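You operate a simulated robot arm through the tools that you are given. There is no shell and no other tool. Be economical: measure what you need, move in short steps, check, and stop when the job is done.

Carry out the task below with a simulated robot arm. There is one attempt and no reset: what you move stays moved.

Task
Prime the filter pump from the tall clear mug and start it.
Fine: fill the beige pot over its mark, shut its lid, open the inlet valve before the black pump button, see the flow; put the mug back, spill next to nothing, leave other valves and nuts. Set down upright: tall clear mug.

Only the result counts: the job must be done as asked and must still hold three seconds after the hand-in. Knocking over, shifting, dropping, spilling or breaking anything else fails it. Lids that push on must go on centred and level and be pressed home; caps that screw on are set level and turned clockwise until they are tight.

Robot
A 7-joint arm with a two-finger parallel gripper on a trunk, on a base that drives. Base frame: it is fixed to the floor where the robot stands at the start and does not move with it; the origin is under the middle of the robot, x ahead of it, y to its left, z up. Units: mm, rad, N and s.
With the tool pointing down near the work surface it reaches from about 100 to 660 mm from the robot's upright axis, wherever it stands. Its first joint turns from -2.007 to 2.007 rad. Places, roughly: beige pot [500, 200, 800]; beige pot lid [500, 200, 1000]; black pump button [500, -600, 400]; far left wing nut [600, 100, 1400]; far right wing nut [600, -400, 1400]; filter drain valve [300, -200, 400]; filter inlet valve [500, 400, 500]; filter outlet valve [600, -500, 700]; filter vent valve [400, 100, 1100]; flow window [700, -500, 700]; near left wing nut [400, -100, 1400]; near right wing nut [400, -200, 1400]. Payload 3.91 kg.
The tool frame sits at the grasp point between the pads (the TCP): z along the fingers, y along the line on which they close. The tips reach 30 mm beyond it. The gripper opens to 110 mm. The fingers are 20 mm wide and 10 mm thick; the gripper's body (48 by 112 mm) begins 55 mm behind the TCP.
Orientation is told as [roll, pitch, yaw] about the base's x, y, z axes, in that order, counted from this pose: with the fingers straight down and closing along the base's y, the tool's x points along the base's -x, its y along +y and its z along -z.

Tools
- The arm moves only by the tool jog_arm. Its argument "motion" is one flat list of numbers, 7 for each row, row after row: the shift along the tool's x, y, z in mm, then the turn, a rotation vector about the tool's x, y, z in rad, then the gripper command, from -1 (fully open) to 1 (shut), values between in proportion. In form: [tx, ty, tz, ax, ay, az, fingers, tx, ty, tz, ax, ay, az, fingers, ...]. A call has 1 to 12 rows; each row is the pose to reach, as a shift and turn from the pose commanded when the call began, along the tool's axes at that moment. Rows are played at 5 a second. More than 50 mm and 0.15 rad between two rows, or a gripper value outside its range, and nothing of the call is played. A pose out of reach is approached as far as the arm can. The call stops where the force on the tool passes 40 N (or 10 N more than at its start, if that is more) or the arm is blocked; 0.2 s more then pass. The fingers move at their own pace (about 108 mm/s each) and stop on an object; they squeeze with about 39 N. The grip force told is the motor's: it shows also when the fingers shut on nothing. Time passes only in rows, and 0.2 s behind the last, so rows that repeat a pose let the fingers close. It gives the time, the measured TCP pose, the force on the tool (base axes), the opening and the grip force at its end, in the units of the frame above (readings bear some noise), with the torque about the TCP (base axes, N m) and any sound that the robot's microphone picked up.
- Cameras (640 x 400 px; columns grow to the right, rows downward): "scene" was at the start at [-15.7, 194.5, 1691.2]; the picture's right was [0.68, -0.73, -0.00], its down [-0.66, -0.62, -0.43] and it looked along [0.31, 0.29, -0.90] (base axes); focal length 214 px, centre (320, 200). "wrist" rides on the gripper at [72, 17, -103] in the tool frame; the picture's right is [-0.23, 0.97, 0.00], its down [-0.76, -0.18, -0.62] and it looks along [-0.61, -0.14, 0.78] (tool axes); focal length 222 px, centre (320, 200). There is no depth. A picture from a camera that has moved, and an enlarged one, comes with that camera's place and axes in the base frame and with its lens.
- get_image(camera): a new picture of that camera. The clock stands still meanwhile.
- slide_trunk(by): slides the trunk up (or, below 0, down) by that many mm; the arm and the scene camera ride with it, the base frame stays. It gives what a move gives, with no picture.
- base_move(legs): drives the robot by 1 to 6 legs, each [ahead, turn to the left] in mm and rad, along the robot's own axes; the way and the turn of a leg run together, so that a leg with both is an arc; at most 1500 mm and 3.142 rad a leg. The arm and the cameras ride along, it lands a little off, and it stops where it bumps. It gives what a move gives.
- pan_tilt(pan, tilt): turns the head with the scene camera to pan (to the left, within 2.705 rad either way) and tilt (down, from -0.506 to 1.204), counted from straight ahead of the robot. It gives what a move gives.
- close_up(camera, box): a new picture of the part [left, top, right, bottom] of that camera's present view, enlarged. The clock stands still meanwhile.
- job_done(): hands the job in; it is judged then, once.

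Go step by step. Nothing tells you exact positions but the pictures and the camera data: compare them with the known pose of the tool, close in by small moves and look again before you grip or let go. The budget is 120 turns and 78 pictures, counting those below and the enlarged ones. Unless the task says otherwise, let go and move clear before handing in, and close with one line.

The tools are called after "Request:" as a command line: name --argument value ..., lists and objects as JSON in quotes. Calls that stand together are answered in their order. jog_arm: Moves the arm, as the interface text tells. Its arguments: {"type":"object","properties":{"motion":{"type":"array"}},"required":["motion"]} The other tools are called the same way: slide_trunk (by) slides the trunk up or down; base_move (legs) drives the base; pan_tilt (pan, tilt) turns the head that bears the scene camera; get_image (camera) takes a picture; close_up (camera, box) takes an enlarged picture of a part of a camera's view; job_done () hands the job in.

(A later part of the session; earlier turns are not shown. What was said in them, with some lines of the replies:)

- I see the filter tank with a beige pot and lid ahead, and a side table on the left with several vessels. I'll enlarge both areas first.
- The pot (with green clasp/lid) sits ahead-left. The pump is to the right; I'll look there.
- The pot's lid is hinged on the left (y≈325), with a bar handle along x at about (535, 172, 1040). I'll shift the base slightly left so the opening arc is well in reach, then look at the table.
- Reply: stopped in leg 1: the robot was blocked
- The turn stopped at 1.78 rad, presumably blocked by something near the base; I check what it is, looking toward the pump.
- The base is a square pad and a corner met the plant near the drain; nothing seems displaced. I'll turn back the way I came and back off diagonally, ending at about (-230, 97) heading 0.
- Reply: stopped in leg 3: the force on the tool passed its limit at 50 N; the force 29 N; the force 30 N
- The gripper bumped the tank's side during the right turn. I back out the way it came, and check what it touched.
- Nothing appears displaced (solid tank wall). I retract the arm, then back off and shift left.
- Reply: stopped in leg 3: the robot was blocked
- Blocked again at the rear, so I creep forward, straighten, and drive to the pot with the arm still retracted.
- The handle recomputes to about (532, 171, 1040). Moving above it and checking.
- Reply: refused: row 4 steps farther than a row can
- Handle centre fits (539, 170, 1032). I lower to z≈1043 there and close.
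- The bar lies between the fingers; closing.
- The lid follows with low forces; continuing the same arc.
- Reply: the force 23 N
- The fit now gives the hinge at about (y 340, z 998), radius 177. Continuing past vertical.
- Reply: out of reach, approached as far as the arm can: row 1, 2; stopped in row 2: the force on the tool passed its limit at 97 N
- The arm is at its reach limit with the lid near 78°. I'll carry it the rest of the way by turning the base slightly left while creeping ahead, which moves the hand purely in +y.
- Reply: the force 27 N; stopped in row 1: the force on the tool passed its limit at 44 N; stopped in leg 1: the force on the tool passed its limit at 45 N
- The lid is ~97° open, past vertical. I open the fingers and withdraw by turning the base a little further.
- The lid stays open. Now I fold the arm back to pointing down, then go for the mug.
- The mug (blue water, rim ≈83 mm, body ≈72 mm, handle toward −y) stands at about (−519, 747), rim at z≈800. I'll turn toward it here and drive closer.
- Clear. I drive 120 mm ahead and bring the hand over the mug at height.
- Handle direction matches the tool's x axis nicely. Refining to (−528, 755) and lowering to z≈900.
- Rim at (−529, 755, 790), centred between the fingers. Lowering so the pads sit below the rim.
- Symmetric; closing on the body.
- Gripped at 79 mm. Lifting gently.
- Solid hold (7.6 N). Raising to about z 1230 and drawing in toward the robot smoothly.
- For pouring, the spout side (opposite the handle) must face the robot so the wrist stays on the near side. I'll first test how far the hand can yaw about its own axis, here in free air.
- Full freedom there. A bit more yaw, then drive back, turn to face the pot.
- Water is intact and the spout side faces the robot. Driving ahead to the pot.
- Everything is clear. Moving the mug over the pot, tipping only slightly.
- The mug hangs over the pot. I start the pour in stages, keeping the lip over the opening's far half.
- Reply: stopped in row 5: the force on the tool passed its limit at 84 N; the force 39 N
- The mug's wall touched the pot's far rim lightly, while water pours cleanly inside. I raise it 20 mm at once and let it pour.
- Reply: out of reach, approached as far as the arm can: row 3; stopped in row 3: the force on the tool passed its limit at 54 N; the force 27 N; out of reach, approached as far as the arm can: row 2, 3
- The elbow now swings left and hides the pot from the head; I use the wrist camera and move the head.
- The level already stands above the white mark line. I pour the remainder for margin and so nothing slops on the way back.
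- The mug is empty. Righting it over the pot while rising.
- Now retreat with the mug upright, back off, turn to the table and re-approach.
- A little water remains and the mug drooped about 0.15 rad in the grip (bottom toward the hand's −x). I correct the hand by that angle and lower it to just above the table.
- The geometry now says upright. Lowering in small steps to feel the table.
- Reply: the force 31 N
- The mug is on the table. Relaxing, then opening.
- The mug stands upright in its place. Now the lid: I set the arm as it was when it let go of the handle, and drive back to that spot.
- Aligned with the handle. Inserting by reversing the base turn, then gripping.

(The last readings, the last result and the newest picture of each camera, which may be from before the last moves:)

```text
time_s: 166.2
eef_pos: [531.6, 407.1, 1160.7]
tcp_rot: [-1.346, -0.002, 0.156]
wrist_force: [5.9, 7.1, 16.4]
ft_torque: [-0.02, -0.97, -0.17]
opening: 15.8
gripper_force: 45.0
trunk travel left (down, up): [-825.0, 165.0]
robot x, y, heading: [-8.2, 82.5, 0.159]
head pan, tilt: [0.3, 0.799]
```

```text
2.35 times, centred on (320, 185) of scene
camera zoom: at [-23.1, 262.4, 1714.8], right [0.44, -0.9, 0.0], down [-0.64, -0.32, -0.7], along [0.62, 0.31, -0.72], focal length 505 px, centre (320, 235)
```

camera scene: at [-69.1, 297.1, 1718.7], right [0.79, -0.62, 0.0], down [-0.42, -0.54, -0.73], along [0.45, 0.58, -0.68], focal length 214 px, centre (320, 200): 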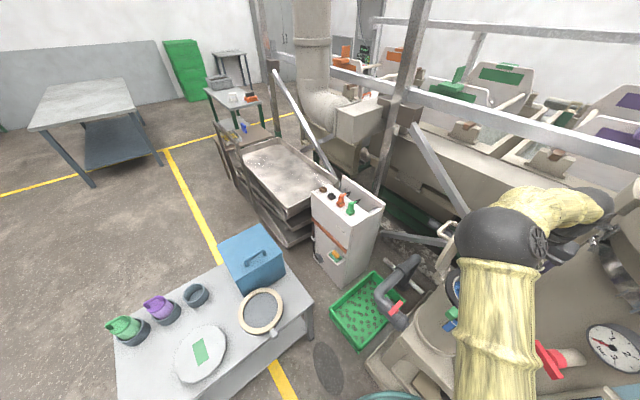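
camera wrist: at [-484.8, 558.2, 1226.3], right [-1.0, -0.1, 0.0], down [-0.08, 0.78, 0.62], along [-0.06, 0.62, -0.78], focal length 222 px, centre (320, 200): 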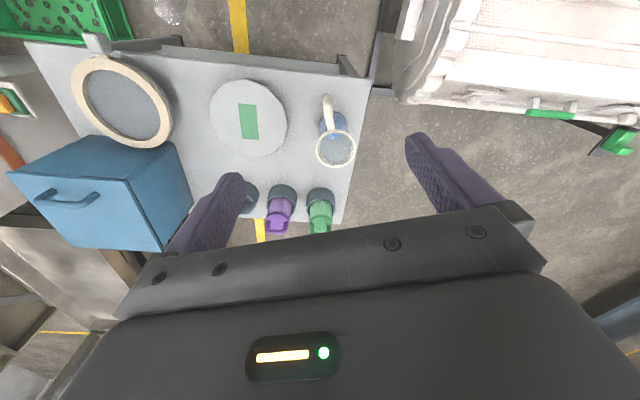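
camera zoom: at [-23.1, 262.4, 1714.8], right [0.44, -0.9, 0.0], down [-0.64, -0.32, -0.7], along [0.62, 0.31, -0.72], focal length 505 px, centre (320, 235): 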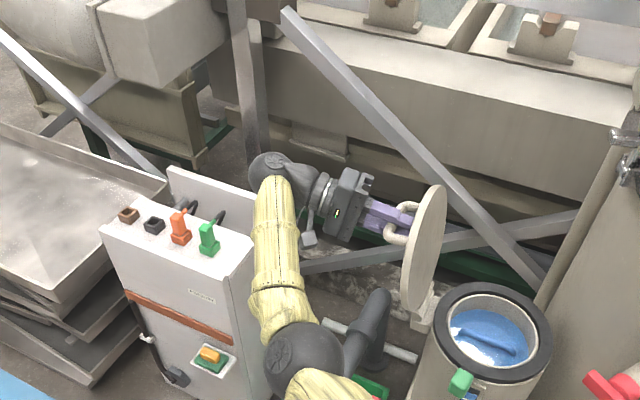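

Handle gripped. Raising a touch and swinging the lid back over with the base turn.

Request:
jog_arm --motion '[0, -7.8, -1.8, 0, 0, 0, 1]'

Request:
base_move --legs '[[-18, -0.06], [-28, -0.095]]'

```text
time_s: 166.6
eef_pos: [531.7, 406.0, 1161.9]
tcp_rot: [-1.34, 0.009, 0.149]
wrist_force: [-9.2, -9.7, -25.2]
ft_torque: [-0.05, -1.18, 0.94]
opening: 15.9
gripper_force: 45.1
trunk travel left (down, up): [-825.0, 165.0]
robot x, y, heading: [-12.1, 86.8, 0.16]
head pan, tilt: [0.3, 0.799]
```

```text
time_s: 168.0
eef_pos: [531.9, 344.5, 1177.1]
tcp_rot: [-1.35, -0.012, 0.049]
wrist_force: [-4.6, -1.9, 2.4]
ft_torque: [-0.27, 0.01, 0.51]
opening: 15.3
gripper_force: 45.4
trunk travel left (down, up): [-825.0, 165.0]
robot x, y, heading: [-39.3, 83.5, 0.056]
head pan, tilt: [0.3, 0.799]
stopped in leg 2: the force on the tool passed its limit at 43 N (the readings are from after the stop); the commanded pose is now the measured one
```

Request:
jog_arm --motion '[0.9, -2.3, 17.7, -0.1, 0, 0, 1, 1.7, -4.1, 35.4, -0.2, 0, 0, 1, 2.6, -3.9, 53.2, -0.3, 0, 0, 1, 3.4, -2, 70.8, -0.4, 0, 0, 1, 4.2, 1.5, 88.2, -0.5, 0, 0, 1, 5, 6.8, 105.2, -0.6, 0, 0, 1]'

```text
time_s: 169.4
eef_pos: [531.3, 240.7, 1145.5]
tcp_rot: [-0.747, -0.014, 0.049]
wrist_force: [-1.9, -14.0, 17.4]
ft_torque: [-0.02, -0.87, -0.42]
opening: 15.5
gripper_force: 45.3
trunk travel left (down, up): [-825.0, 165.0]
robot x, y, heading: [-43.5, 77.2, 0.051]
head pan, tilt: [0.3, 0.799]
```

Request:
jog_arm --motion '[0.8, -5.4, 17.1, -0.1, 0, 0, 1, 1.4, -7.2, 35.1, -0.2, 0, 0, 1, 2, -7.2, 53, -0.3, 0, 0, 1, 2.6, -5.4, 70.9, -0.4, 0, 0, 1, 3, -1.8, 88.6, -0.5, 0, 0, 1]'

```text
time_s: 170.6
eef_pos: [531.6, 184.0, 1080.6]
tcp_rot: [-0.246, -0.012, 0.052]
wrist_force: [-8.1, -4.9, 0.9]
ft_torque: [0.12, -0.3, -0.94]
opening: 16.2
gripper_force: 45.4
trunk travel left (down, up): [-825.0, 165.0]
robot x, y, heading: [-41.8, 81.3, 0.057]
head pan, tilt: [0.3, 0.799]
```

Request:
jog_arm --motion '[0.2, -3, 15, -0.09, 0, 0, 1, 0.4, -3.5, 30, -0.18, 0, 0, 1, 0.6, -2.6, 40.9, -0.255, 0, 0, 1, 0.6, -2.6, 42.9, -0.26, 0, 0, 1]'

Request:
close_up --camera "scene" --box '[240, 110, 440, 260]'

```text
time_s: 171.6
eef_pos: [532.2, 170.4, 1046.6]
tcp_rot: [0.014, -0.021, 0.053]
wrist_force: [-11.8, -2.1, 37.4]
ft_torque: [0.01, 0.26, -0.96]
opening: 16.1
gripper_force: 44.9
trunk travel left (down, up): [-825.0, 165.0]
robot x, y, heading: [-40.9, 80.0, 0.055]
head pan, tilt: [0.3, 0.799]
```

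```text
2.67 times, centred on (340, 185) of scene
camera zoom: at [-41.2, 257.6, 1715.5], right [0.35, -0.94, 0.0], down [-0.67, -0.25, -0.7], along [0.66, 0.24, -0.71], focal length 572 px, centre (267, 240)
```

zoom: 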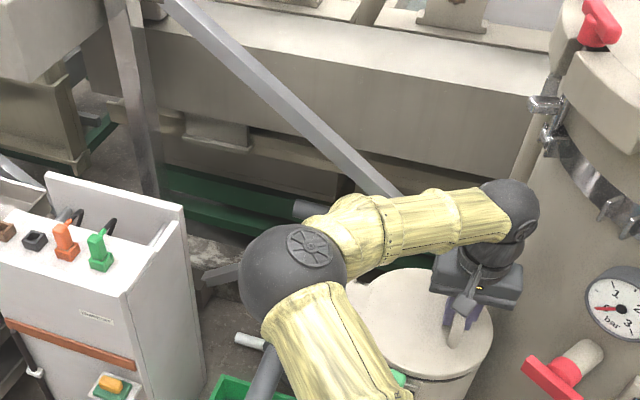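

The lid is shut and pressed (37 N). I let go, rise clear, and bring the wrist camera over the inlet valve on the left.

Request:
jog_arm --motion '[0, 0, -2, 0, 0, 0, 0.3, 0, 0, -2, 0, 0, 0, -0.3, 0, 0, -2, 0, 0, 0, -0.3, 0, 0, -40, 0, 0, 0, -0.3, 0, 0, -85, 0, 0, 0, -0.3, 0, 0, -130, 0, 0, 0, -0.3, 15, 35, -140, 0, 0, 0, -0.3, 30, 75, -140, 0, 0, 0, -0.3, 45, 115, -140, 0, 0, 0, -0.3, 55, 155, -140, 0, 0, 0, -0.3, 65, 195, -140, 0, 0, 0, -0.3, 72, 232, -140, 0, 0, 0, -0.3]'

Request:
jog_arm --motion '[7, 23, 30, 0, 0, 0, -0.3, 7, 23, 70, 0, 0, 0, -0.3, 7, 23, 115, 0, 0, 0, -0.3, 7, 23, 160, 0, 0, 0, -0.3, 7, 23, 205, 0, 0, 0, -0.3, 7, 23, 250, 0, 0, 0, -0.3]'

Request:
get_image --camera "wrist"

```text
time_s: 174.2
eef_pos: [451.0, 395.6, 1184.2]
tcp_rot: [0.011, -0.013, 0.052]
wrist_force: [0.3, -0.5, 0.8]
ft_torque: [-0.02, 0.0, 0.0]
opening: 71.7
gripper_force: 0.1
trunk travel left (down, up): [-825.0, 165.0]
robot x, y, heading: [-43.4, 80.6, 0.053]
head pan, tilt: [0.3, 0.799]
```

```text
time_s: 175.6
eef_pos: [446.4, 420.2, 929.6]
tcp_rot: [0.012, -0.01, 0.051]
wrist_force: [0.6, -0.7, -0.9]
ft_torque: [-0.01, 0.01, -0.01]
opening: 71.3
gripper_force: 0.0
trunk travel left (down, up): [-825.0, 165.0]
robot x, y, heading: [-41.1, 82.5, 0.05]
head pan, tilt: [0.3, 0.799]
```

```text
14 pictures are left
camera wrist: at [370.7, 432.2, 1033.6], right [0.18, 0.98, 0.01], down [0.76, -0.15, 0.63], along [0.62, -0.1, -0.78], focal length 222 px, centre (320, 200)
```

wrist: 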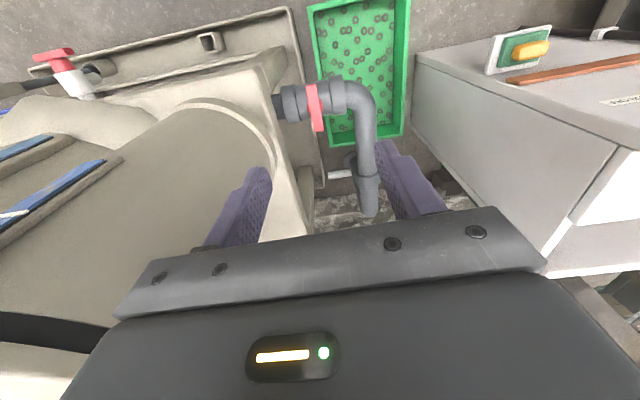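

The inlet valve's red bar sits at about (530, 401, 480), across the pipe (closed). I nudge the base ahead for reach and come down above it.

Request:
base_move --legs '[[30, 0]]'

Request:
jog_arm --motion '[-20, -8, 20, 0, 0, 0, -0.3, -40, -16, 50, 0, 0, 0, -0.3, -53, -24, 90, 0, 0, 0, -0.3, -53, -24, 135, 0, 0, 0, -0.3, -53, -24, 180, 0, 0, 0, -0.3, -53, -24, 225, 0, 0, 0, -0.3, -53, -24, 270, 0, 0, 0, -0.3, -53, -24, 315, 0, 0, 0, -0.3]'

Request:
get_image --camera "wrist"

```text
time_s: 176.4
eef_pos: [475.4, 422.5, 929.4]
tcp_rot: [0.014, -0.01, 0.051]
wrist_force: [0.3, -0.5, -0.6]
ft_torque: [-0.01, -0.03, 0.02]
opening: 71.6
gripper_force: 0.1
trunk travel left (down, up): [-825.0, 165.0]
robot x, y, heading: [-11.0, 81.8, 0.052]
head pan, tilt: [0.3, 0.799]
```

```text
time_s: 178.4
eef_pos: [553.7, 403.9, 725.1]
tcp_rot: [0.059, -0.046, 0.056]
wrist_force: [1.0, -0.5, 0.4]
ft_torque: [0.0, 0.02, 0.03]
opening: 71.1
gripper_force: 0.1
out of reach, approached as far as the arm can: row 6, 7, 8
trunk travel left (down, up): [-825.0, 165.0]
robot x, y, heading: [-15.7, 79.7, 0.049]
head pan, tilt: [0.3, 0.799]
stopped in row 8: the arm was blocked; the commanded pose is now the measured one
```

```text
13 pictures are left
camera wrist: at [476.4, 411.8, 826.2], right [0.17, 0.98, 0.07], down [0.74, -0.17, 0.65], along [0.65, -0.06, -0.76], focal length 222 px, centre (320, 200)
```

wrist: 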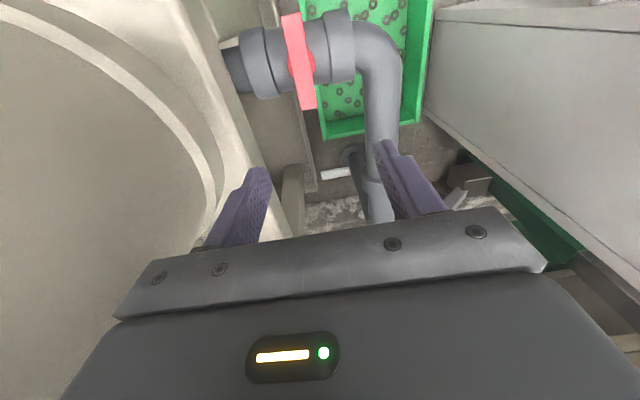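

Request:
jog_arm --motion '[10, 0, -20, 0, 0, 0, -0.3, 24, -5, -40, 0.05, 0.04, 0, -0.3]'

Request:
pan_tilt --pan 0.5 --tilt 0.9

Request:
get_image --camera "scene"

```text
time_s: 179.0
eef_pos: [527.7, 396.2, 761.0]
tcp_rot: [0.004, -0.001, 0.056]
wrist_force: [0.6, -0.2, -0.8]
ft_torque: [-0.01, 0.0, 0.0]
opening: 71.6
gripper_force: 0.0
trunk travel left (down, up): [-825.0, 165.0]
robot x, y, heading: [-8.6, 83.6, 0.053]
head pan, tilt: [0.3, 0.799]
```

```text
time_s: 179.8
eef_pos: [528.2, 395.7, 760.5]
tcp_rot: [0.005, -0.002, 0.055]
wrist_force: [-0.2, -0.7, -0.1]
ft_torque: [0.01, -0.01, -0.04]
opening: 71.7
gripper_force: 0.1
trunk travel left (down, up): [-825.0, 165.0]
robot x, y, heading: [-8.3, 84.1, 0.051]
head pan, tilt: [0.499, 0.901]
```

```text
12 pictures are left
camera scene: at [-16.3, 272.0, 1706.7], right [0.53, -0.85, 0.0], down [-0.67, -0.41, -0.62], along [0.53, 0.33, -0.78], focal length 214 px, centre (320, 200)
```

scene: 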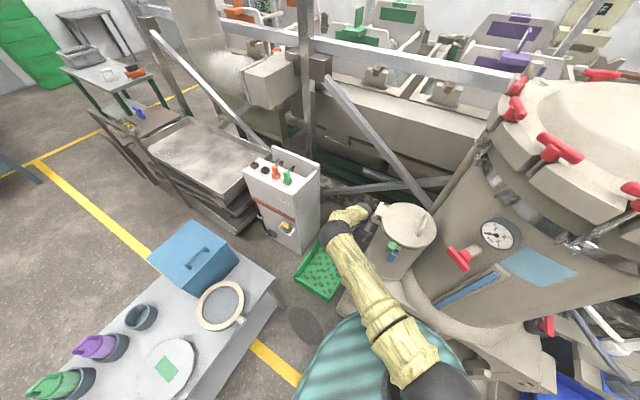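

The arm runs clear to the left of the pot. I move over the bar's near end and lower with the trunk.

Request:
jog_arm --motion '[15, 0, 0, 0, 0, -0.02, -0.3, 30, 2, 0, 0, 0, 0.05, -0.3]'

Request:
slide_trunk --by -130

Request:
slide_trunk --by -80

Request:
get_image --camera "wrist"

```text
time_s: 180.4
eef_pos: [497.1, 396.9, 760.9]
tcp_rot: [0.004, -0.003, 0.007]
wrist_force: [-0.1, -0.1, 0.3]
ft_torque: [-0.01, -0.01, -0.02]
opening: 71.4
gripper_force: 0.1
trunk travel left (down, up): [-825.0, 165.0]
robot x, y, heading: [-10.0, 84.4, 0.055]
head pan, tilt: [0.499, 0.901]
```

```text
time_s: 181.9
eef_pos: [497.7, 396.7, 631.3]
tcp_rot: [0.006, -0.002, 0.007]
wrist_force: [0.7, -0.4, 0.2]
ft_torque: [0.0, 0.0, 0.03]
opening: 71.5
gripper_force: 0.1
trunk travel left (down, up): [-695.0, 295.0]
robot x, y, heading: [-12.7, 82.1, 0.056]
head pan, tilt: [0.499, 0.901]
```

```text
time_s: 183.1
eef_pos: [497.6, 397.0, 551.6]
tcp_rot: [0.005, -0.001, 0.005]
wrist_force: [1.0, -0.1, -0.1]
ft_torque: [-0.02, -0.02, 0.03]
opening: 71.6
gripper_force: 0.0
trunk travel left (down, up): [-615.0, 375.0]
robot x, y, heading: [-10.4, 84.6, 0.053]
head pan, tilt: [0.499, 0.901]
```

```text
11 pictures are left
camera wrist: at [425.1, 412.4, 655.7], right [0.22, 0.97, 0.01], down [0.76, -0.18, 0.62], along [0.61, -0.13, -0.78], focal length 222 px, centre (320, 200)
```

wrist: 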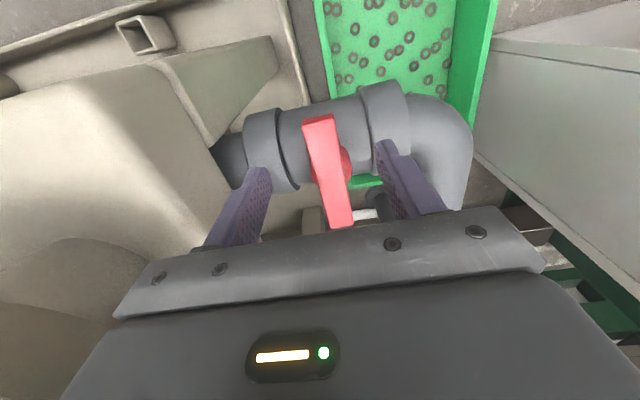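

Request:
close_up --camera "wrist" --box '[230, 70, 430, 240]'

```text
2.35 times, centred on (330, 155) of wrist
camera zoom: at [425.1, 412.4, 655.7], right [0.22, 0.97, 0.01], down [0.76, -0.18, 0.62], along [0.61, -0.13, -0.78], focal length 523 px, centre (296, 306)
```

zoom: 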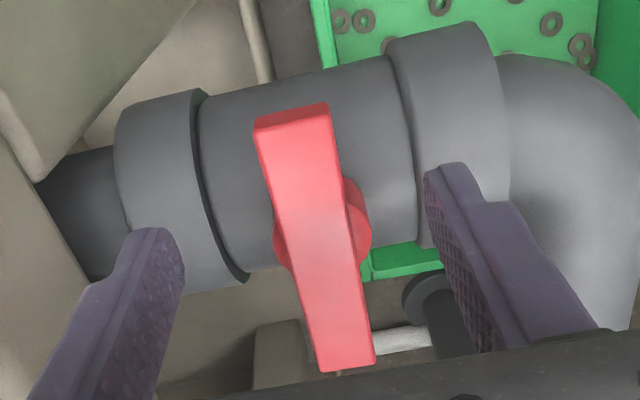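

The bar is 24 mm wide, ~105 long, pivot at (533, 400). I lower over its near end and grip.

Request:
jog_arm --motion '[2, 2, 20, 0, 0, 0, -0.3, 2, 2, 40, 0, 0, 0, -0.3, 2, 2, 51, 0, 0, 0, -0.3, 2, 2, 51, 0, 0, 0, 0.3, 2, 2, 51, 0, 0, 0, 1, 2, 2, 51, 0, 0, 0, 1, 2, 2, 51, 0, 0, 0, 1]'

```text
time_s: 184.7
eef_pos: [495.1, 400.8, 499.4]
tcp_rot: [0.007, -0.001, 0.006]
wrist_force: [-1.6, 4.8, -0.8]
ft_torque: [-0.03, 0.06, 0.15]
opening: 24.0
gripper_force: 45.0
trunk travel left (down, up): [-615.0, 375.0]
robot x, y, heading: [-12.2, 80.4, 0.055]
head pan, tilt: [0.499, 0.901]
```

Trying clockwise a little to feel which way it turns.

Request:
jog_arm --motion '[-0.1, 3.8, 0, 0, 0, 0.1, 1, -0.8, 7.6, 0, 0, 0, 0.2, 1]'

```text
time_s: 185.3
eef_pos: [497.6, 400.2, 499.6]
tcp_rot: [0.004, 0.001, 0.005]
wrist_force: [-1.5, 7.0, -1.9]
ft_torque: [0.0, -0.05, 0.26]
opening: 24.1
gripper_force: 45.4
out of reach, approached as far as the arm can: row 1, 2
trunk travel left (down, up): [-615.0, 375.0]
robot x, y, heading: [-14.8, 82.9, 0.05]
head pan, tilt: [0.499, 0.901]
```

Request:
jog_arm --motion '[0, 0, 0, 0, 0, 0, 1]'

```text
time_s: 185.7
eef_pos: [496.6, 399.9, 500.1]
tcp_rot: [0.005, -0.003, 0.005]
wrist_force: [-2.3, 8.5, -3.5]
ft_torque: [-0.02, -0.04, 0.3]
opening: 23.8
gripper_force: 44.9
trunk travel left (down, up): [-615.0, 375.0]
robot x, y, heading: [-9.1, 82.2, 0.056]
head pan, tilt: [0.499, 0.901]
```

Request:
jog_arm --motion '[0, 3, 0, 0, 0, 0, 1, -0.3, 6, 0, 0, 0, 0, 1]'

Request:
jog_arm --motion '[0, -6, 0, 0, 0, 0, 1, 0, -9.5, 0, 0, 0, -0.08, 1, -0.3, -12, 0, 0, 0, -0.15, 1]'

```text
time_s: 186.3
eef_pos: [496.2, 399.6, 500.8]
tcp_rot: [0.003, 0.009, -0.005]
wrist_force: [-1.1, -2.7, -20.4]
ft_torque: [-0.34, 0.11, 0.49]
opening: 23.6
gripper_force: 44.7
trunk travel left (down, up): [-615.0, 375.0]
robot x, y, heading: [-12.1, 80.6, 0.053]
head pan, tilt: [0.499, 0.901]
stopped in row 2: the force on the tool passed its limit at 51 N (the readings are from after the stop); the commanded pose is now the measured one
```

```text
time_s: 187.1
eef_pos: [496.8, 395.0, 500.2]
tcp_rot: [0.014, 0.003, 0.138]
wrist_force: [7.8, 6.4, -17.1]
ft_torque: [-0.1, -0.16, 0.18]
opening: 23.8
gripper_force: 45.3
trunk travel left (down, up): [-615.0, 375.0]
robot x, y, heading: [-10.0, 82.2, 0.056]
head pan, tilt: [0.499, 0.901]
stopped in row 3: the force on the tool passed its limit at 41 N (the readings are from after the stop); the commanded pose is now the measured one
```

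It yields counter-clockwise (yaw 0.14, bar following) and resists clockwise. To keep away from the pot I'll regrip on the far side of the pivot, whose end swings outward, lowering the trunk more for reach.

Request:
jog_arm --motion '[0, 0, 0, 0, 0, 0, -0.3, 0, 0, 0, 0, 0, 0, -0.3, 0, 0, -45, 0, 0, 0, -0.3, 0, 0, -90, 0, 0, 0, -0.3, 0, 0, -140, 0, 0, 0, -0.3]'

Request:
slide_trunk --by -95

Request:
jog_arm --motion '[-32, -1, 0, 0, 0, 0, -0.3, -64, -1, 0, 0, 0, 0, -0.3]'

Request:
get_image --camera "wrist"

```text
time_s: 188.3
eef_pos: [494.9, 393.7, 643.1]
tcp_rot: [0.01, 0.003, 0.138]
wrist_force: [0.6, -0.8, -0.5]
ft_torque: [0.01, 0.02, 0.01]
opening: 71.4
gripper_force: 0.0
trunk travel left (down, up): [-615.0, 375.0]
robot x, y, heading: [-13.6, 83.1, 0.057]
head pan, tilt: [0.499, 0.901]
```

```text
time_s: 189.6
eef_pos: [497.1, 393.1, 549.5]
tcp_rot: [0.014, 0.002, 0.135]
wrist_force: [0.0, -0.4, 0.1]
ft_torque: [-0.04, 0.04, -0.01]
opening: 71.5
gripper_force: 0.1
trunk travel left (down, up): [-520.0, 470.0]
robot x, y, heading: [-13.7, 87.2, 0.058]
head pan, tilt: [0.499, 0.901]
```

```text
time_s: 190.2
eef_pos: [559.7, 401.8, 547.4]
tcp_rot: [0.014, 0.002, 0.137]
wrist_force: [-0.3, -0.1, 0.7]
ft_torque: [0.01, 0.0, -0.03]
opening: 71.7
gripper_force: 0.0
trunk travel left (down, up): [-520.0, 470.0]
robot x, y, heading: [-14.9, 80.7, 0.054]
head pan, tilt: [0.499, 0.901]
```

```text
9 pictures are left
camera wrist: at [485.2, 407.0, 652.0], right [0.09, 1.0, 0.01], down [0.78, -0.08, 0.62], along [0.62, -0.05, -0.79], focal length 222 px, centre (320, 200)
```

wrist: 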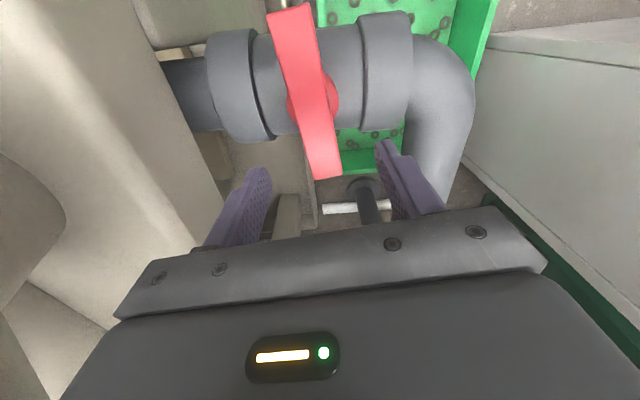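

The bar has turned with me (0.14 rad). Gripping the far part and starting the turn.

Request:
jog_arm --motion '[0, 1, 25, 0, 0, 0, -0.3, 0, 1, 48, 0, 0, 0, -0.3, 0, 1, 48, 0, 0, 0, 0.3, 0, 1, 48, 0, 0, 0, 1, 0, 1, 48, 0, 0, 0, 1, 0, 1, 48, 0, 0, 0, 1]'

Request:
jog_arm --motion '[0.2, 3.2, 0, 0, 0, -0.12, 1, 0.8, 6.4, 0, 0, 0, -0.24, 1, 1.7, 9.5, 0, 0, 0, -0.36, 1, 3, 12.5, 0, 0, 0, -0.48, 1, 4.7, 15.2, 0, 0, 0, -0.6, 1, 6.7, 17.8, 0, 0, 0, -0.72, 1]'

```text
time_s: 191.6
eef_pos: [560.9, 404.5, 500.6]
tcp_rot: [0.012, 0.002, 0.136]
wrist_force: [0.5, 0.4, 2.0]
ft_torque: [-0.53, 0.11, 0.0]
opening: 23.9
gripper_force: 44.7
trunk travel left (down, up): [-520.0, 470.0]
robot x, y, heading: [-10.0, 84.9, 0.053]
head pan, tilt: [0.499, 0.901]
```

```text
time_s: 193.0
eef_pos: [549.9, 423.7, 501.1]
tcp_rot: [0.015, -0.009, 0.862]
wrist_force: [-0.9, 26.1, -1.6]
ft_torque: [-0.73, 0.42, -0.56]
opening: 23.6
gripper_force: 45.2
trunk travel left (down, up): [-520.0, 470.0]
robot x, y, heading: [-14.4, 84.7, 0.055]
head pan, tilt: [0.499, 0.901]
```

Request:
jog_arm --motion '[0, 4, 0, 0, 0, -0.12, 1, 0.4, 7.5, 0, 0, 0, -0.24, 1, 1.3, 10.8, 0, 0, 0, -0.36, 1, 2.6, 14, 0, 0, 0, -0.48, 1, 4.3, 17, 0, 0, 0, -0.6, 1, 6, 19.5, 0, 0, 0, -0.71, 1]'

```text
time_s: 194.4
eef_pos: [529.7, 430.7, 499.4]
tcp_rot: [0.009, -0.011, 1.572]
wrist_force: [-16.6, 19.1, -7.0]
ft_torque: [1.09, 0.19, -0.55]
opening: 23.9
gripper_force: 45.0
trunk travel left (down, up): [-520.0, 470.0]
robot x, y, heading: [-10.6, 83.1, 0.061]
head pan, tilt: [0.499, 0.901]
```

Request:
jog_arm --motion '[0, 1.6, 0, 0, 0, -0.06, 1, 0, 1.6, 0, 0, 0, -0.06, 1]'

Request:
jog_arm --motion '[0, 0, 0, 0, 0, 0, 0, 0, 0, 0, 0, 0, 0, -0.3, 0, 0, -45, 0, 0, 0, -0.3, 0, 0, -90, 0, 0, 0, -0.3, 0, 0, -140, 0, 0, 0, -0.3]'

Request:
get_image --camera "wrist"

```text
time_s: 195.0
eef_pos: [528.4, 430.0, 499.9]
tcp_rot: [0.005, -0.015, 1.626]
wrist_force: [-20.1, 25.5, -7.1]
ft_torque: [0.81, -0.08, -1.13]
opening: 24.8
gripper_force: 45.4
trunk travel left (down, up): [-520.0, 470.0]
robot x, y, heading: [-13.1, 83.4, 0.056]
head pan, tilt: [0.499, 0.901]
```

```text
time_s: 196.2
eef_pos: [528.9, 427.6, 642.4]
tcp_rot: [0.004, -0.013, 1.627]
wrist_force: [0.2, 0.2, 0.5]
ft_torque: [0.0, 0.02, -0.04]
opening: 71.3
gripper_force: 0.2
trunk travel left (down, up): [-520.0, 470.0]
robot x, y, heading: [-11.8, 82.8, 0.052]
head pan, tilt: [0.499, 0.901]
```

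```text
8 pictures are left
camera wrist: at [517.7, 352.8, 745.7], right [-0.98, 0.17, 0.01], down [0.14, 0.76, 0.63], along [0.1, 0.62, -0.78], focal length 222 px, centre (320, 200)
```

wrist: 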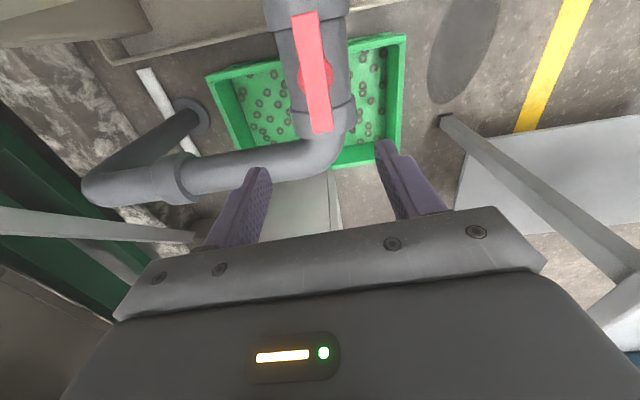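

The inlet handle now lies along the pipe: open. Next the pump button on the right: I raise the trunk, fold the arm back and drive around.

Request:
slide_trunk --by 400

Request:
jog_arm --motion '[0, 0, -40, 0, 0, 0.1, 0.5, 0, 0, -85, 0, 0, 0.22, 1, 2, 20, -130, 0, 0, 0.35, 1, 5, 60, -150, 0, 0, 0.48, 1, 10, 105, -150, 0, 0, 0.62, 1, 15, 150, -150, 0, 0, 0.76, 1, 20, 195, -150, 0, 0, 0.9, 1, 40, 235, -150, 0, 0, 1.04, 1, 70, 260, -150, 0, 0, 1.18, 1, 100, 280, -150, 0, 0, 1.32, 1, 130, 290, -150, 0, 0, 1.46, 1, 160, 290, -150, 0, 0, 1.58, 1]'

```text
time_s: 200.1
eef_pos: [530.8, 428.2, 1041.8]
tcp_rot: [0.004, -0.012, 1.627]
wrist_force: [0.9, 0.8, 0.2]
ft_torque: [-0.01, 0.01, -0.02]
opening: 71.6
gripper_force: 0.1
trunk travel left (down, up): [-920.0, 70.0]
robot x, y, heading: [-12.9, 86.2, 0.059]
head pan, tilt: [0.499, 0.901]
```

```text
time_s: 202.7
eef_pos: [264.6, 257.3, 1193.6]
tcp_rot: [0.012, 0.005, 0.044]
wrist_force: [0.3, 0.5, -0.3]
ft_torque: [0.03, 0.05, 0.0]
opening: 0.0
gripper_force: 37.9
out of reach, approached as far as the arm can: row 12
trunk travel left (down, up): [-920.0, 70.0]
robot x, y, heading: [-10.0, 82.5, 0.058]
head pan, tilt: [0.499, 0.901]
```

Request:
base_move --legs '[[-230, -0.056], [0, -1.571], [500, 0], [0, 1.571]]'

Request:
pan_tilt --pan -0.15 --tilt 0.75

Request:
get_image --camera "scene"

```text
time_s: 218.8
eef_pos: [31.1, -243.3, 1193.8]
tcp_rot: [0.013, 0.005, 0.055]
wrist_force: [-0.4, 0.1, 0.1]
ft_torque: [0.0, -0.02, -0.01]
opening: 0.1
gripper_force: 38.0
trunk travel left (down, up): [-920.0, 70.0]
robot x, y, heading: [-243.2, -419.6, 0.064]
head pan, tilt: [0.499, 0.901]
```

```text
time_s: 219.9
eef_pos: [31.7, -243.3, 1195.3]
tcp_rot: [0.013, 0.006, 0.056]
wrist_force: [-0.2, -0.5, -0.3]
ft_torque: [0.02, 0.01, -0.03]
opening: 0.0
gripper_force: 37.8
trunk travel left (down, up): [-920.0, 70.0]
robot x, y, heading: [-240.7, -422.8, 0.06]
head pan, tilt: [-0.15, 0.75]
```

```text
7 pictures are left
camera scene: at [-230.4, -279.6, 1813.6], right [-0.09, -1.0, 0.0], down [-0.68, 0.06, -0.73], along [0.73, -0.06, -0.68], focal length 214 px, centre (320, 200)
```

scene: 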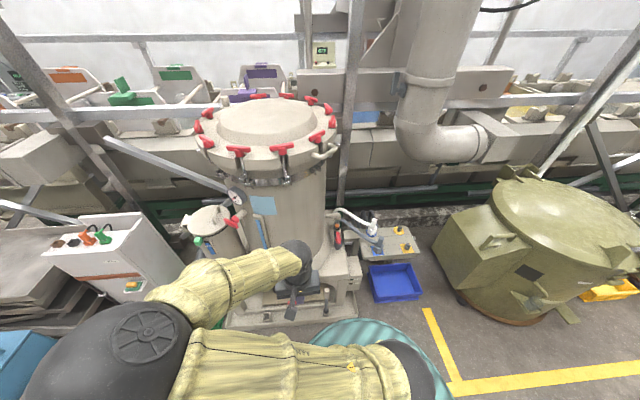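

Now an enlargement of the pump.

Request:
close_up --camera "scene" --box '[310, 210, 390, 310]'

```text
4.00 times, centred on (350, 260) of scene
camera zoom: at [-230.4, -279.6, 1813.6], right [-0.09, -1.0, 0.0], down [-0.68, 0.06, -0.73], along [0.73, -0.06, -0.68], focal length 858 px, centre (200, -40)
```

zoom: 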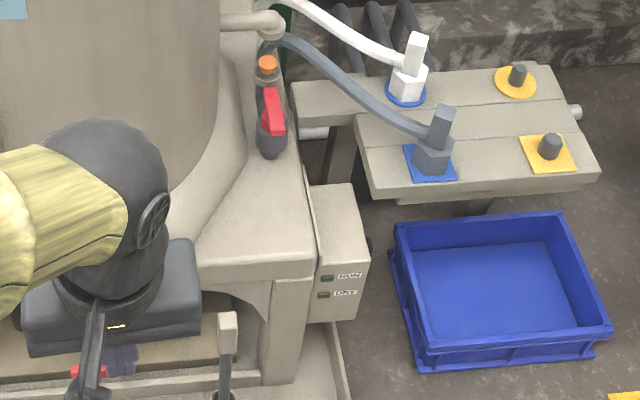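

The black button is on the box's right (−y) face at about (517, −642, 400), pressed toward +y; RUN/DRY lamps face me. I drive around to y≈−750.

Request:
base_move --legs '[[0, -1.631], [327, 0], [0, 1.571], [235, 0]]'

Request:
slide_trunk --by -450

```text
time_s: 235.2
eef_pos: [278.1, -579.6, 1193.8]
tcp_rot: [0.012, 0.006, 0.026]
wrist_force: [0.0, -0.4, -0.3]
ft_torque: [-0.04, -0.03, -0.02]
opening: 0.1
gripper_force: 38.0
trunk travel left (down, up): [-920.0, 70.0]
robot x, y, heading: [-2.7, -748.2, 0.035]
head pan, tilt: [-0.15, 0.75]
```

```text
refused: -450 is not a number from -400 to 400
```

Request:
slide_trunk --by -400

Request:
jog_arm --motion '[-5, -15, 8, -0.12, 0, 0, 1, -10, -30, 16, -0.25, 0, 0, 1, -15, -45, 24, -0.38, 0, 0, 1, -20, -60, 32, -0.51, 0, 0, 1, -25, -75, 40, -0.64, 0, 0, 1, -30, -90, 48, -0.77, 0, 0, 1, -35, -105, 56, -0.9, 0, 0, 1, -40, -120, 64, -1.03, 0, 0, 1, -45, -135, 72, -1.17, 0, 0, 1, -50, -150, 80, -1.3, 0, 0, 1, -55, -165, 90, -1.44, 0, 0, 1, -60, -180, 100, -1.57, 0, 0, 1]'

```text
time_s: 239.0
eef_pos: [279.1, -580.2, 793.3]
tcp_rot: [0.012, 0.005, 0.026]
wrist_force: [0.0, 0.0, 0.1]
ft_torque: [-0.04, -0.02, -0.02]
opening: 0.0
gripper_force: 37.5
trunk travel left (down, up): [-520.0, 470.0]
robot x, y, heading: [-0.4, -750.1, 0.033]
head pan, tilt: [-0.15, 0.75]
```

```text
time_s: 241.6
eef_pos: [342.5, -758.9, 689.7]
tcp_rot: [1.582, 0.005, 0.025]
wrist_force: [-0.1, -0.4, 1.4]
ft_torque: [0.01, 0.02, 0.02]
opening: 0.0
gripper_force: 38.2
out of reach, approached as far as the arm can: row 1, 2, 3, 4, 5, 6
trunk travel left (down, up): [-520.0, 470.0]
robot x, y, heading: [-0.5, -747.9, 0.035]
head pan, tilt: [-0.15, 0.75]
```

Request:
jog_arm --motion '[-30, -40, 0, 0, 0, 0, 1, -60, -78, 0, 0, 0, 0, 1, -90, -115, 0, 0, 0, 0, 1, -115, -150, 0, 0, 0, 0, 1, -140, -185, 0, 0, 0, 0, 1, -157, -220, 0, 0, 0, 0, 1]'

Request:
get_image --camera "wrist"

```text
time_s: 242.9
eef_pos: [465.4, -756.7, 507.3]
tcp_rot: [1.597, 0.025, 0.034]
wrist_force: [-0.1, -0.3, -0.5]
ft_torque: [0.0, 0.01, 0.01]
opening: 0.1
gripper_force: 37.6
trunk travel left (down, up): [-520.0, 470.0]
robot x, y, heading: [-0.9, -750.5, 0.032]
head pan, tilt: [-0.15, 0.75]
stopped in row 6: the force on the tool passed its limit at 176 N (the readings are from after the stop); the commanded pose is now the measured one
```

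```text
5 pictures are left
camera wrist: at [395.5, -863.0, 524.1], right [0.25, -0.02, 0.97], down [0.78, -0.59, -0.21], along [0.58, 0.8, -0.14], focal length 222 px, centre (320, 200)
```

wrist: 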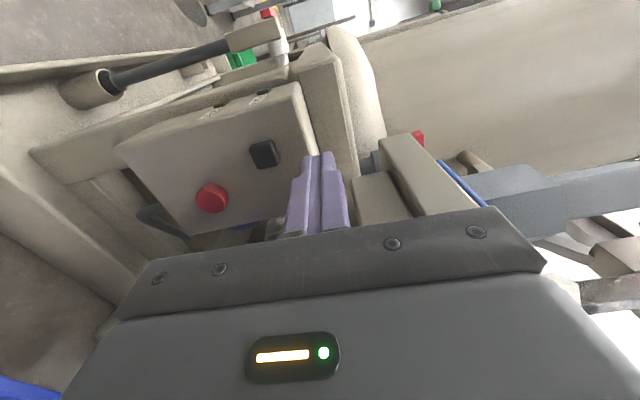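

The wrist touched the bench edge on the right; I back away at once. The black button is at about (483, −633, 439), so I'll approach it diagonally from the robot's side instead.

Request:
jog_arm --motion '[30, 0, 0, 0, 0, 0, 1, 30, 0, 0, 0, -0.13, 0, 1, 30, -25, 0, 0, -0.26, 0, 1, 25, -50, 10, 0, -0.4, 0, 1, 15, -70, 35, 0, -0.4, 0, 1, 0, -70, 60, 0, -0.4, 0, 1]'

Request:
get_image --camera "wrist"

```text
time_s: 244.3
eef_pos: [462.3, -692.4, 438.3]
tcp_rot: [1.587, 0.026, -0.366]
wrist_force: [-0.6, -0.2, -0.1]
ft_torque: [-0.01, 0.02, 0.0]
opening: 0.1
gripper_force: 37.9
trunk travel left (down, up): [-520.0, 470.0]
robot x, y, heading: [-2.1, -749.8, 0.03]
head pan, tilt: [-0.15, 0.75]
```

```text
4 pictures are left
camera wrist: at [358.5, -763.7, 457.4], right [0.23, -0.1, 0.97], down [0.49, -0.85, -0.21], along [0.84, 0.52, -0.14], focal length 222 px, centre (320, 200)
```

wrist: 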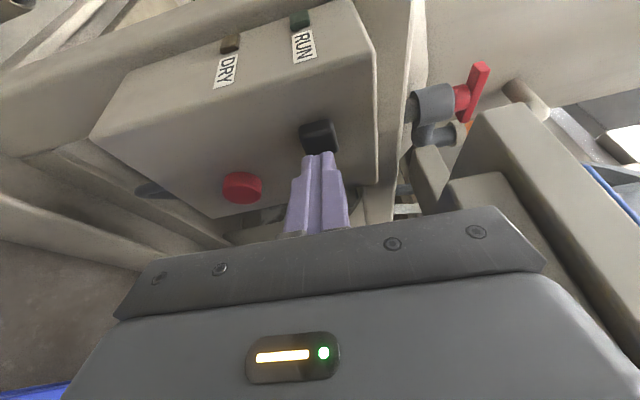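

Aligned with the black button; pressing forward along the fingers.

Request:
jog_arm --motion '[0, 1, 15, 0, 0, 0, 1, 0, 2, 28, 0, 0, 0, 1, 0, 2, 34, 0, 0, 0, 1, 0, 2, 39, 0, 0, 0, 1]'

```text
time_s: 245.3
eef_pos: [475.5, -659.2, 442.6]
tcp_rot: [1.584, 0.026, -0.364]
wrist_force: [-9.8, -21.6, -2.7]
ft_torque: [-0.06, 0.01, 0.29]
opening: 0.1
gripper_force: 37.3
trunk travel left (down, up): [-520.0, 470.0]
robot x, y, heading: [-1.4, -747.6, 0.031]
head pan, tilt: [-0.15, 0.75]
heard: click
```

A click: the button is pressed. Withdrawing and checking the RUN lamp.

Request:
jog_arm --motion '[0, 0, -20, 0, 0, 0, 1, 0, 0, -45, 0, 0, 0, 1, 15, 0, -70, 0, 0, 0, 1, 40, 10, -90, 0, 0, 0, 1, 70, 25, -105, 0, 0, 0, 1]'

Request:
close_up --camera "wrist" --box '[60, 0, 640, 230]'

```text
time_s: 246.5
eef_pos: [375.0, -731.6, 470.3]
tcp_rot: [1.585, 0.027, -0.364]
wrist_force: [-0.2, 0.2, 0.1]
ft_torque: [0.03, 0.01, 0.03]
opening: 0.0
gripper_force: 37.7
trunk travel left (down, up): [-520.0, 470.0]
robot x, y, heading: [-6.3, -748.9, 0.031]
head pan, tilt: [-0.15, 0.75]
```

```text
1.10 times, centred on (350, 115) of wrist
camera zoom: at [270.7, -803.2, 487.6], right [0.23, -0.1, 0.97], down [0.49, -0.85, -0.21], along [0.84, 0.52, -0.14], focal length 245 px, centre (287, 294)
```

zoom: 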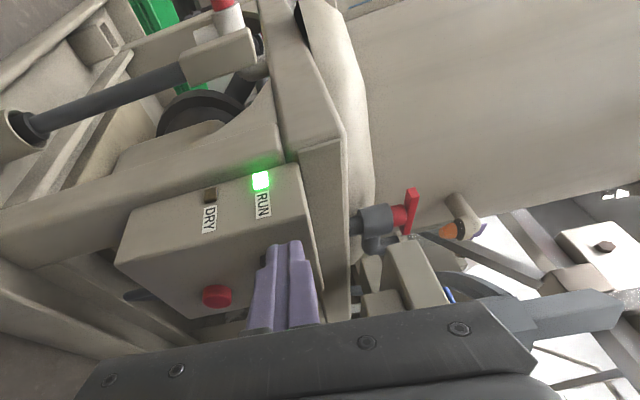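

RUN is lit green, DRY dark. Now the flow window: I aim the head at it.

Request:
pan_tilt --pan 0.2 --tilt 0.7

Request:
close_up --camera "scene" --box '[200, 80, 440, 280]'

```text
time_s: 247.3
eef_pos: [374.7, -732.2, 469.9]
tcp_rot: [1.586, 0.027, -0.364]
wrist_force: [-0.7, -0.1, 0.6]
ft_torque: [-0.01, -0.01, 0.0]
opening: 0.0
gripper_force: 38.0
trunk travel left (down, up): [-520.0, 470.0]
robot x, y, heading: [-2.3, -750.6, 0.034]
head pan, tilt: [0.201, 0.7]
```

```text
2.00 times, centred on (320, 180) of scene
camera zoom: at [15.3, -578.4, 1417.9], right [0.23, -0.97, 0.0], down [-0.63, -0.15, -0.76], along [0.74, 0.18, -0.64], focal length 429 px, centre (320, 240)
```

zoom: 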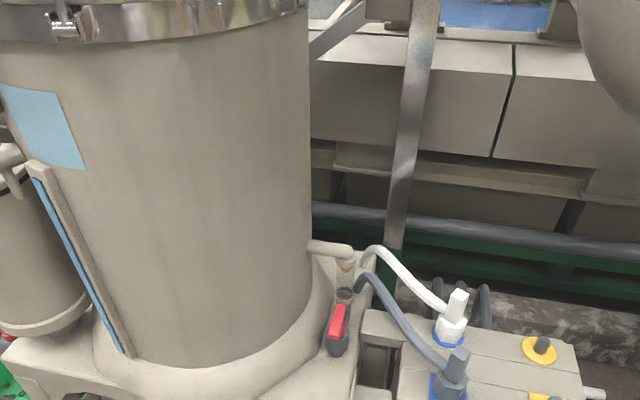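

Request:
close_up --camera "scene" --box '[310, 195, 358, 240]'

```text
8.89 times, centred on (334, 218) of scene
camera zoom: at [15.3, -578.4, 1417.9], right [0.23, -0.97, 0.0], down [-0.63, -0.15, -0.76], along [0.74, 0.18, -0.64], focal length 1906 px, centre (196, 44)
```

zoom: 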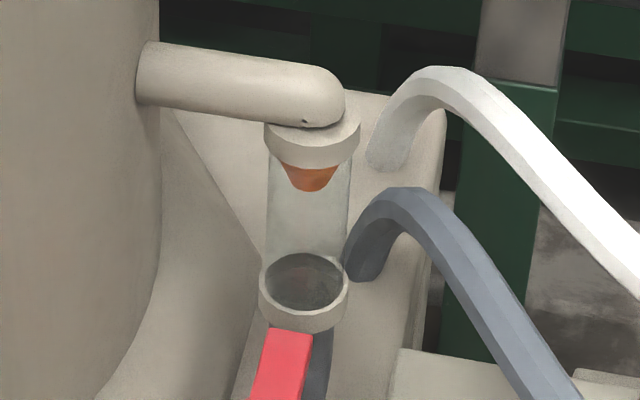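

The orange float in the flow window is lifted. I let a few seconds pass while the arm retreats, then make the last check.

Request:
jog_arm --motion '[20, 10, -10, 0, 0, 0, 0, 40, 20, -20, 0, 0, 0, 0, 40, 20, -20, 0, 0, 0, 0, 40, 20, -20, 0, 0, 0, 0, 40, 20, -20, 0, 0, 0, 0, 40, 20, -20, 0, 0, 0, 0, 40, 20, -20, 0, 0, 0, 0, 40, 20, -20, 0, 0, 0, 0, 40, 20, -20, 0, 0, 0, 0, 40, 20, -20, 0, 0, 0, 0, 40, 20, -20, 0, 0, 0, 0, 40, 20, -20, 0, 0, 0, 0]'

Request:
close_up --camera "scene" --box '[290, 190, 370, 260]'

```text
time_s: 249.9
eef_pos: [330.7, -737.1, 488.4]
tcp_rot: [1.587, 0.027, -0.363]
wrist_force: [-0.6, -0.2, -0.1]
ft_torque: [-0.05, 0.02, -0.01]
opening: 54.9
gripper_force: 0.1
trunk travel left (down, up): [-520.0, 470.0]
robot x, y, heading: [1.7, -748.5, 0.029]
head pan, tilt: [0.201, 0.7]
```

```text
5.71 times, centred on (330, 225) of scene
camera zoom: at [15.2, -578.4, 1417.9], right [0.23, -0.97, 0.0], down [-0.63, -0.15, -0.76], along [0.74, 0.18, -0.64], focal length 1226 px, centre (263, 57)
```

zoom: 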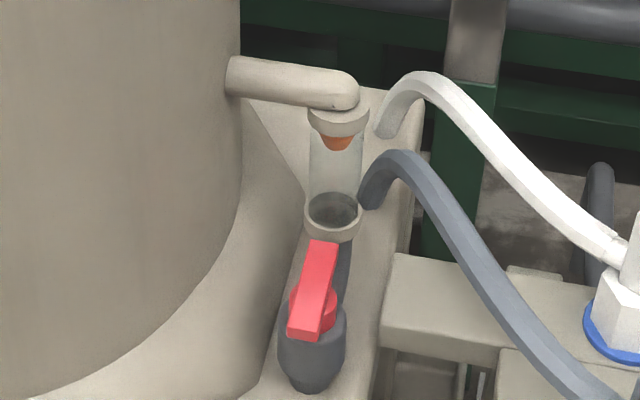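

The pump is running: RUN is lit, the float in the flow window is held up, the inlet is open, the lid is shut and the mug is back upright. I'm handing the job in.

Request:
job_done

```text
The job is handed in.
```

The pot is filled past its mark from the tall clear mug and its lid is shut. I opened the inlet valve before pressing the black button; the RUN lamp is lit and the orange float in the flow window is up. I saw no spill, and the mug is back upright with a little water left in it. I bumped the tank wall, the bench by the pump (176 N) and, with the base, the plant near the drain valve. I saw no nut or valve moved, but I didn't re-check the bench or the drain valve up close.
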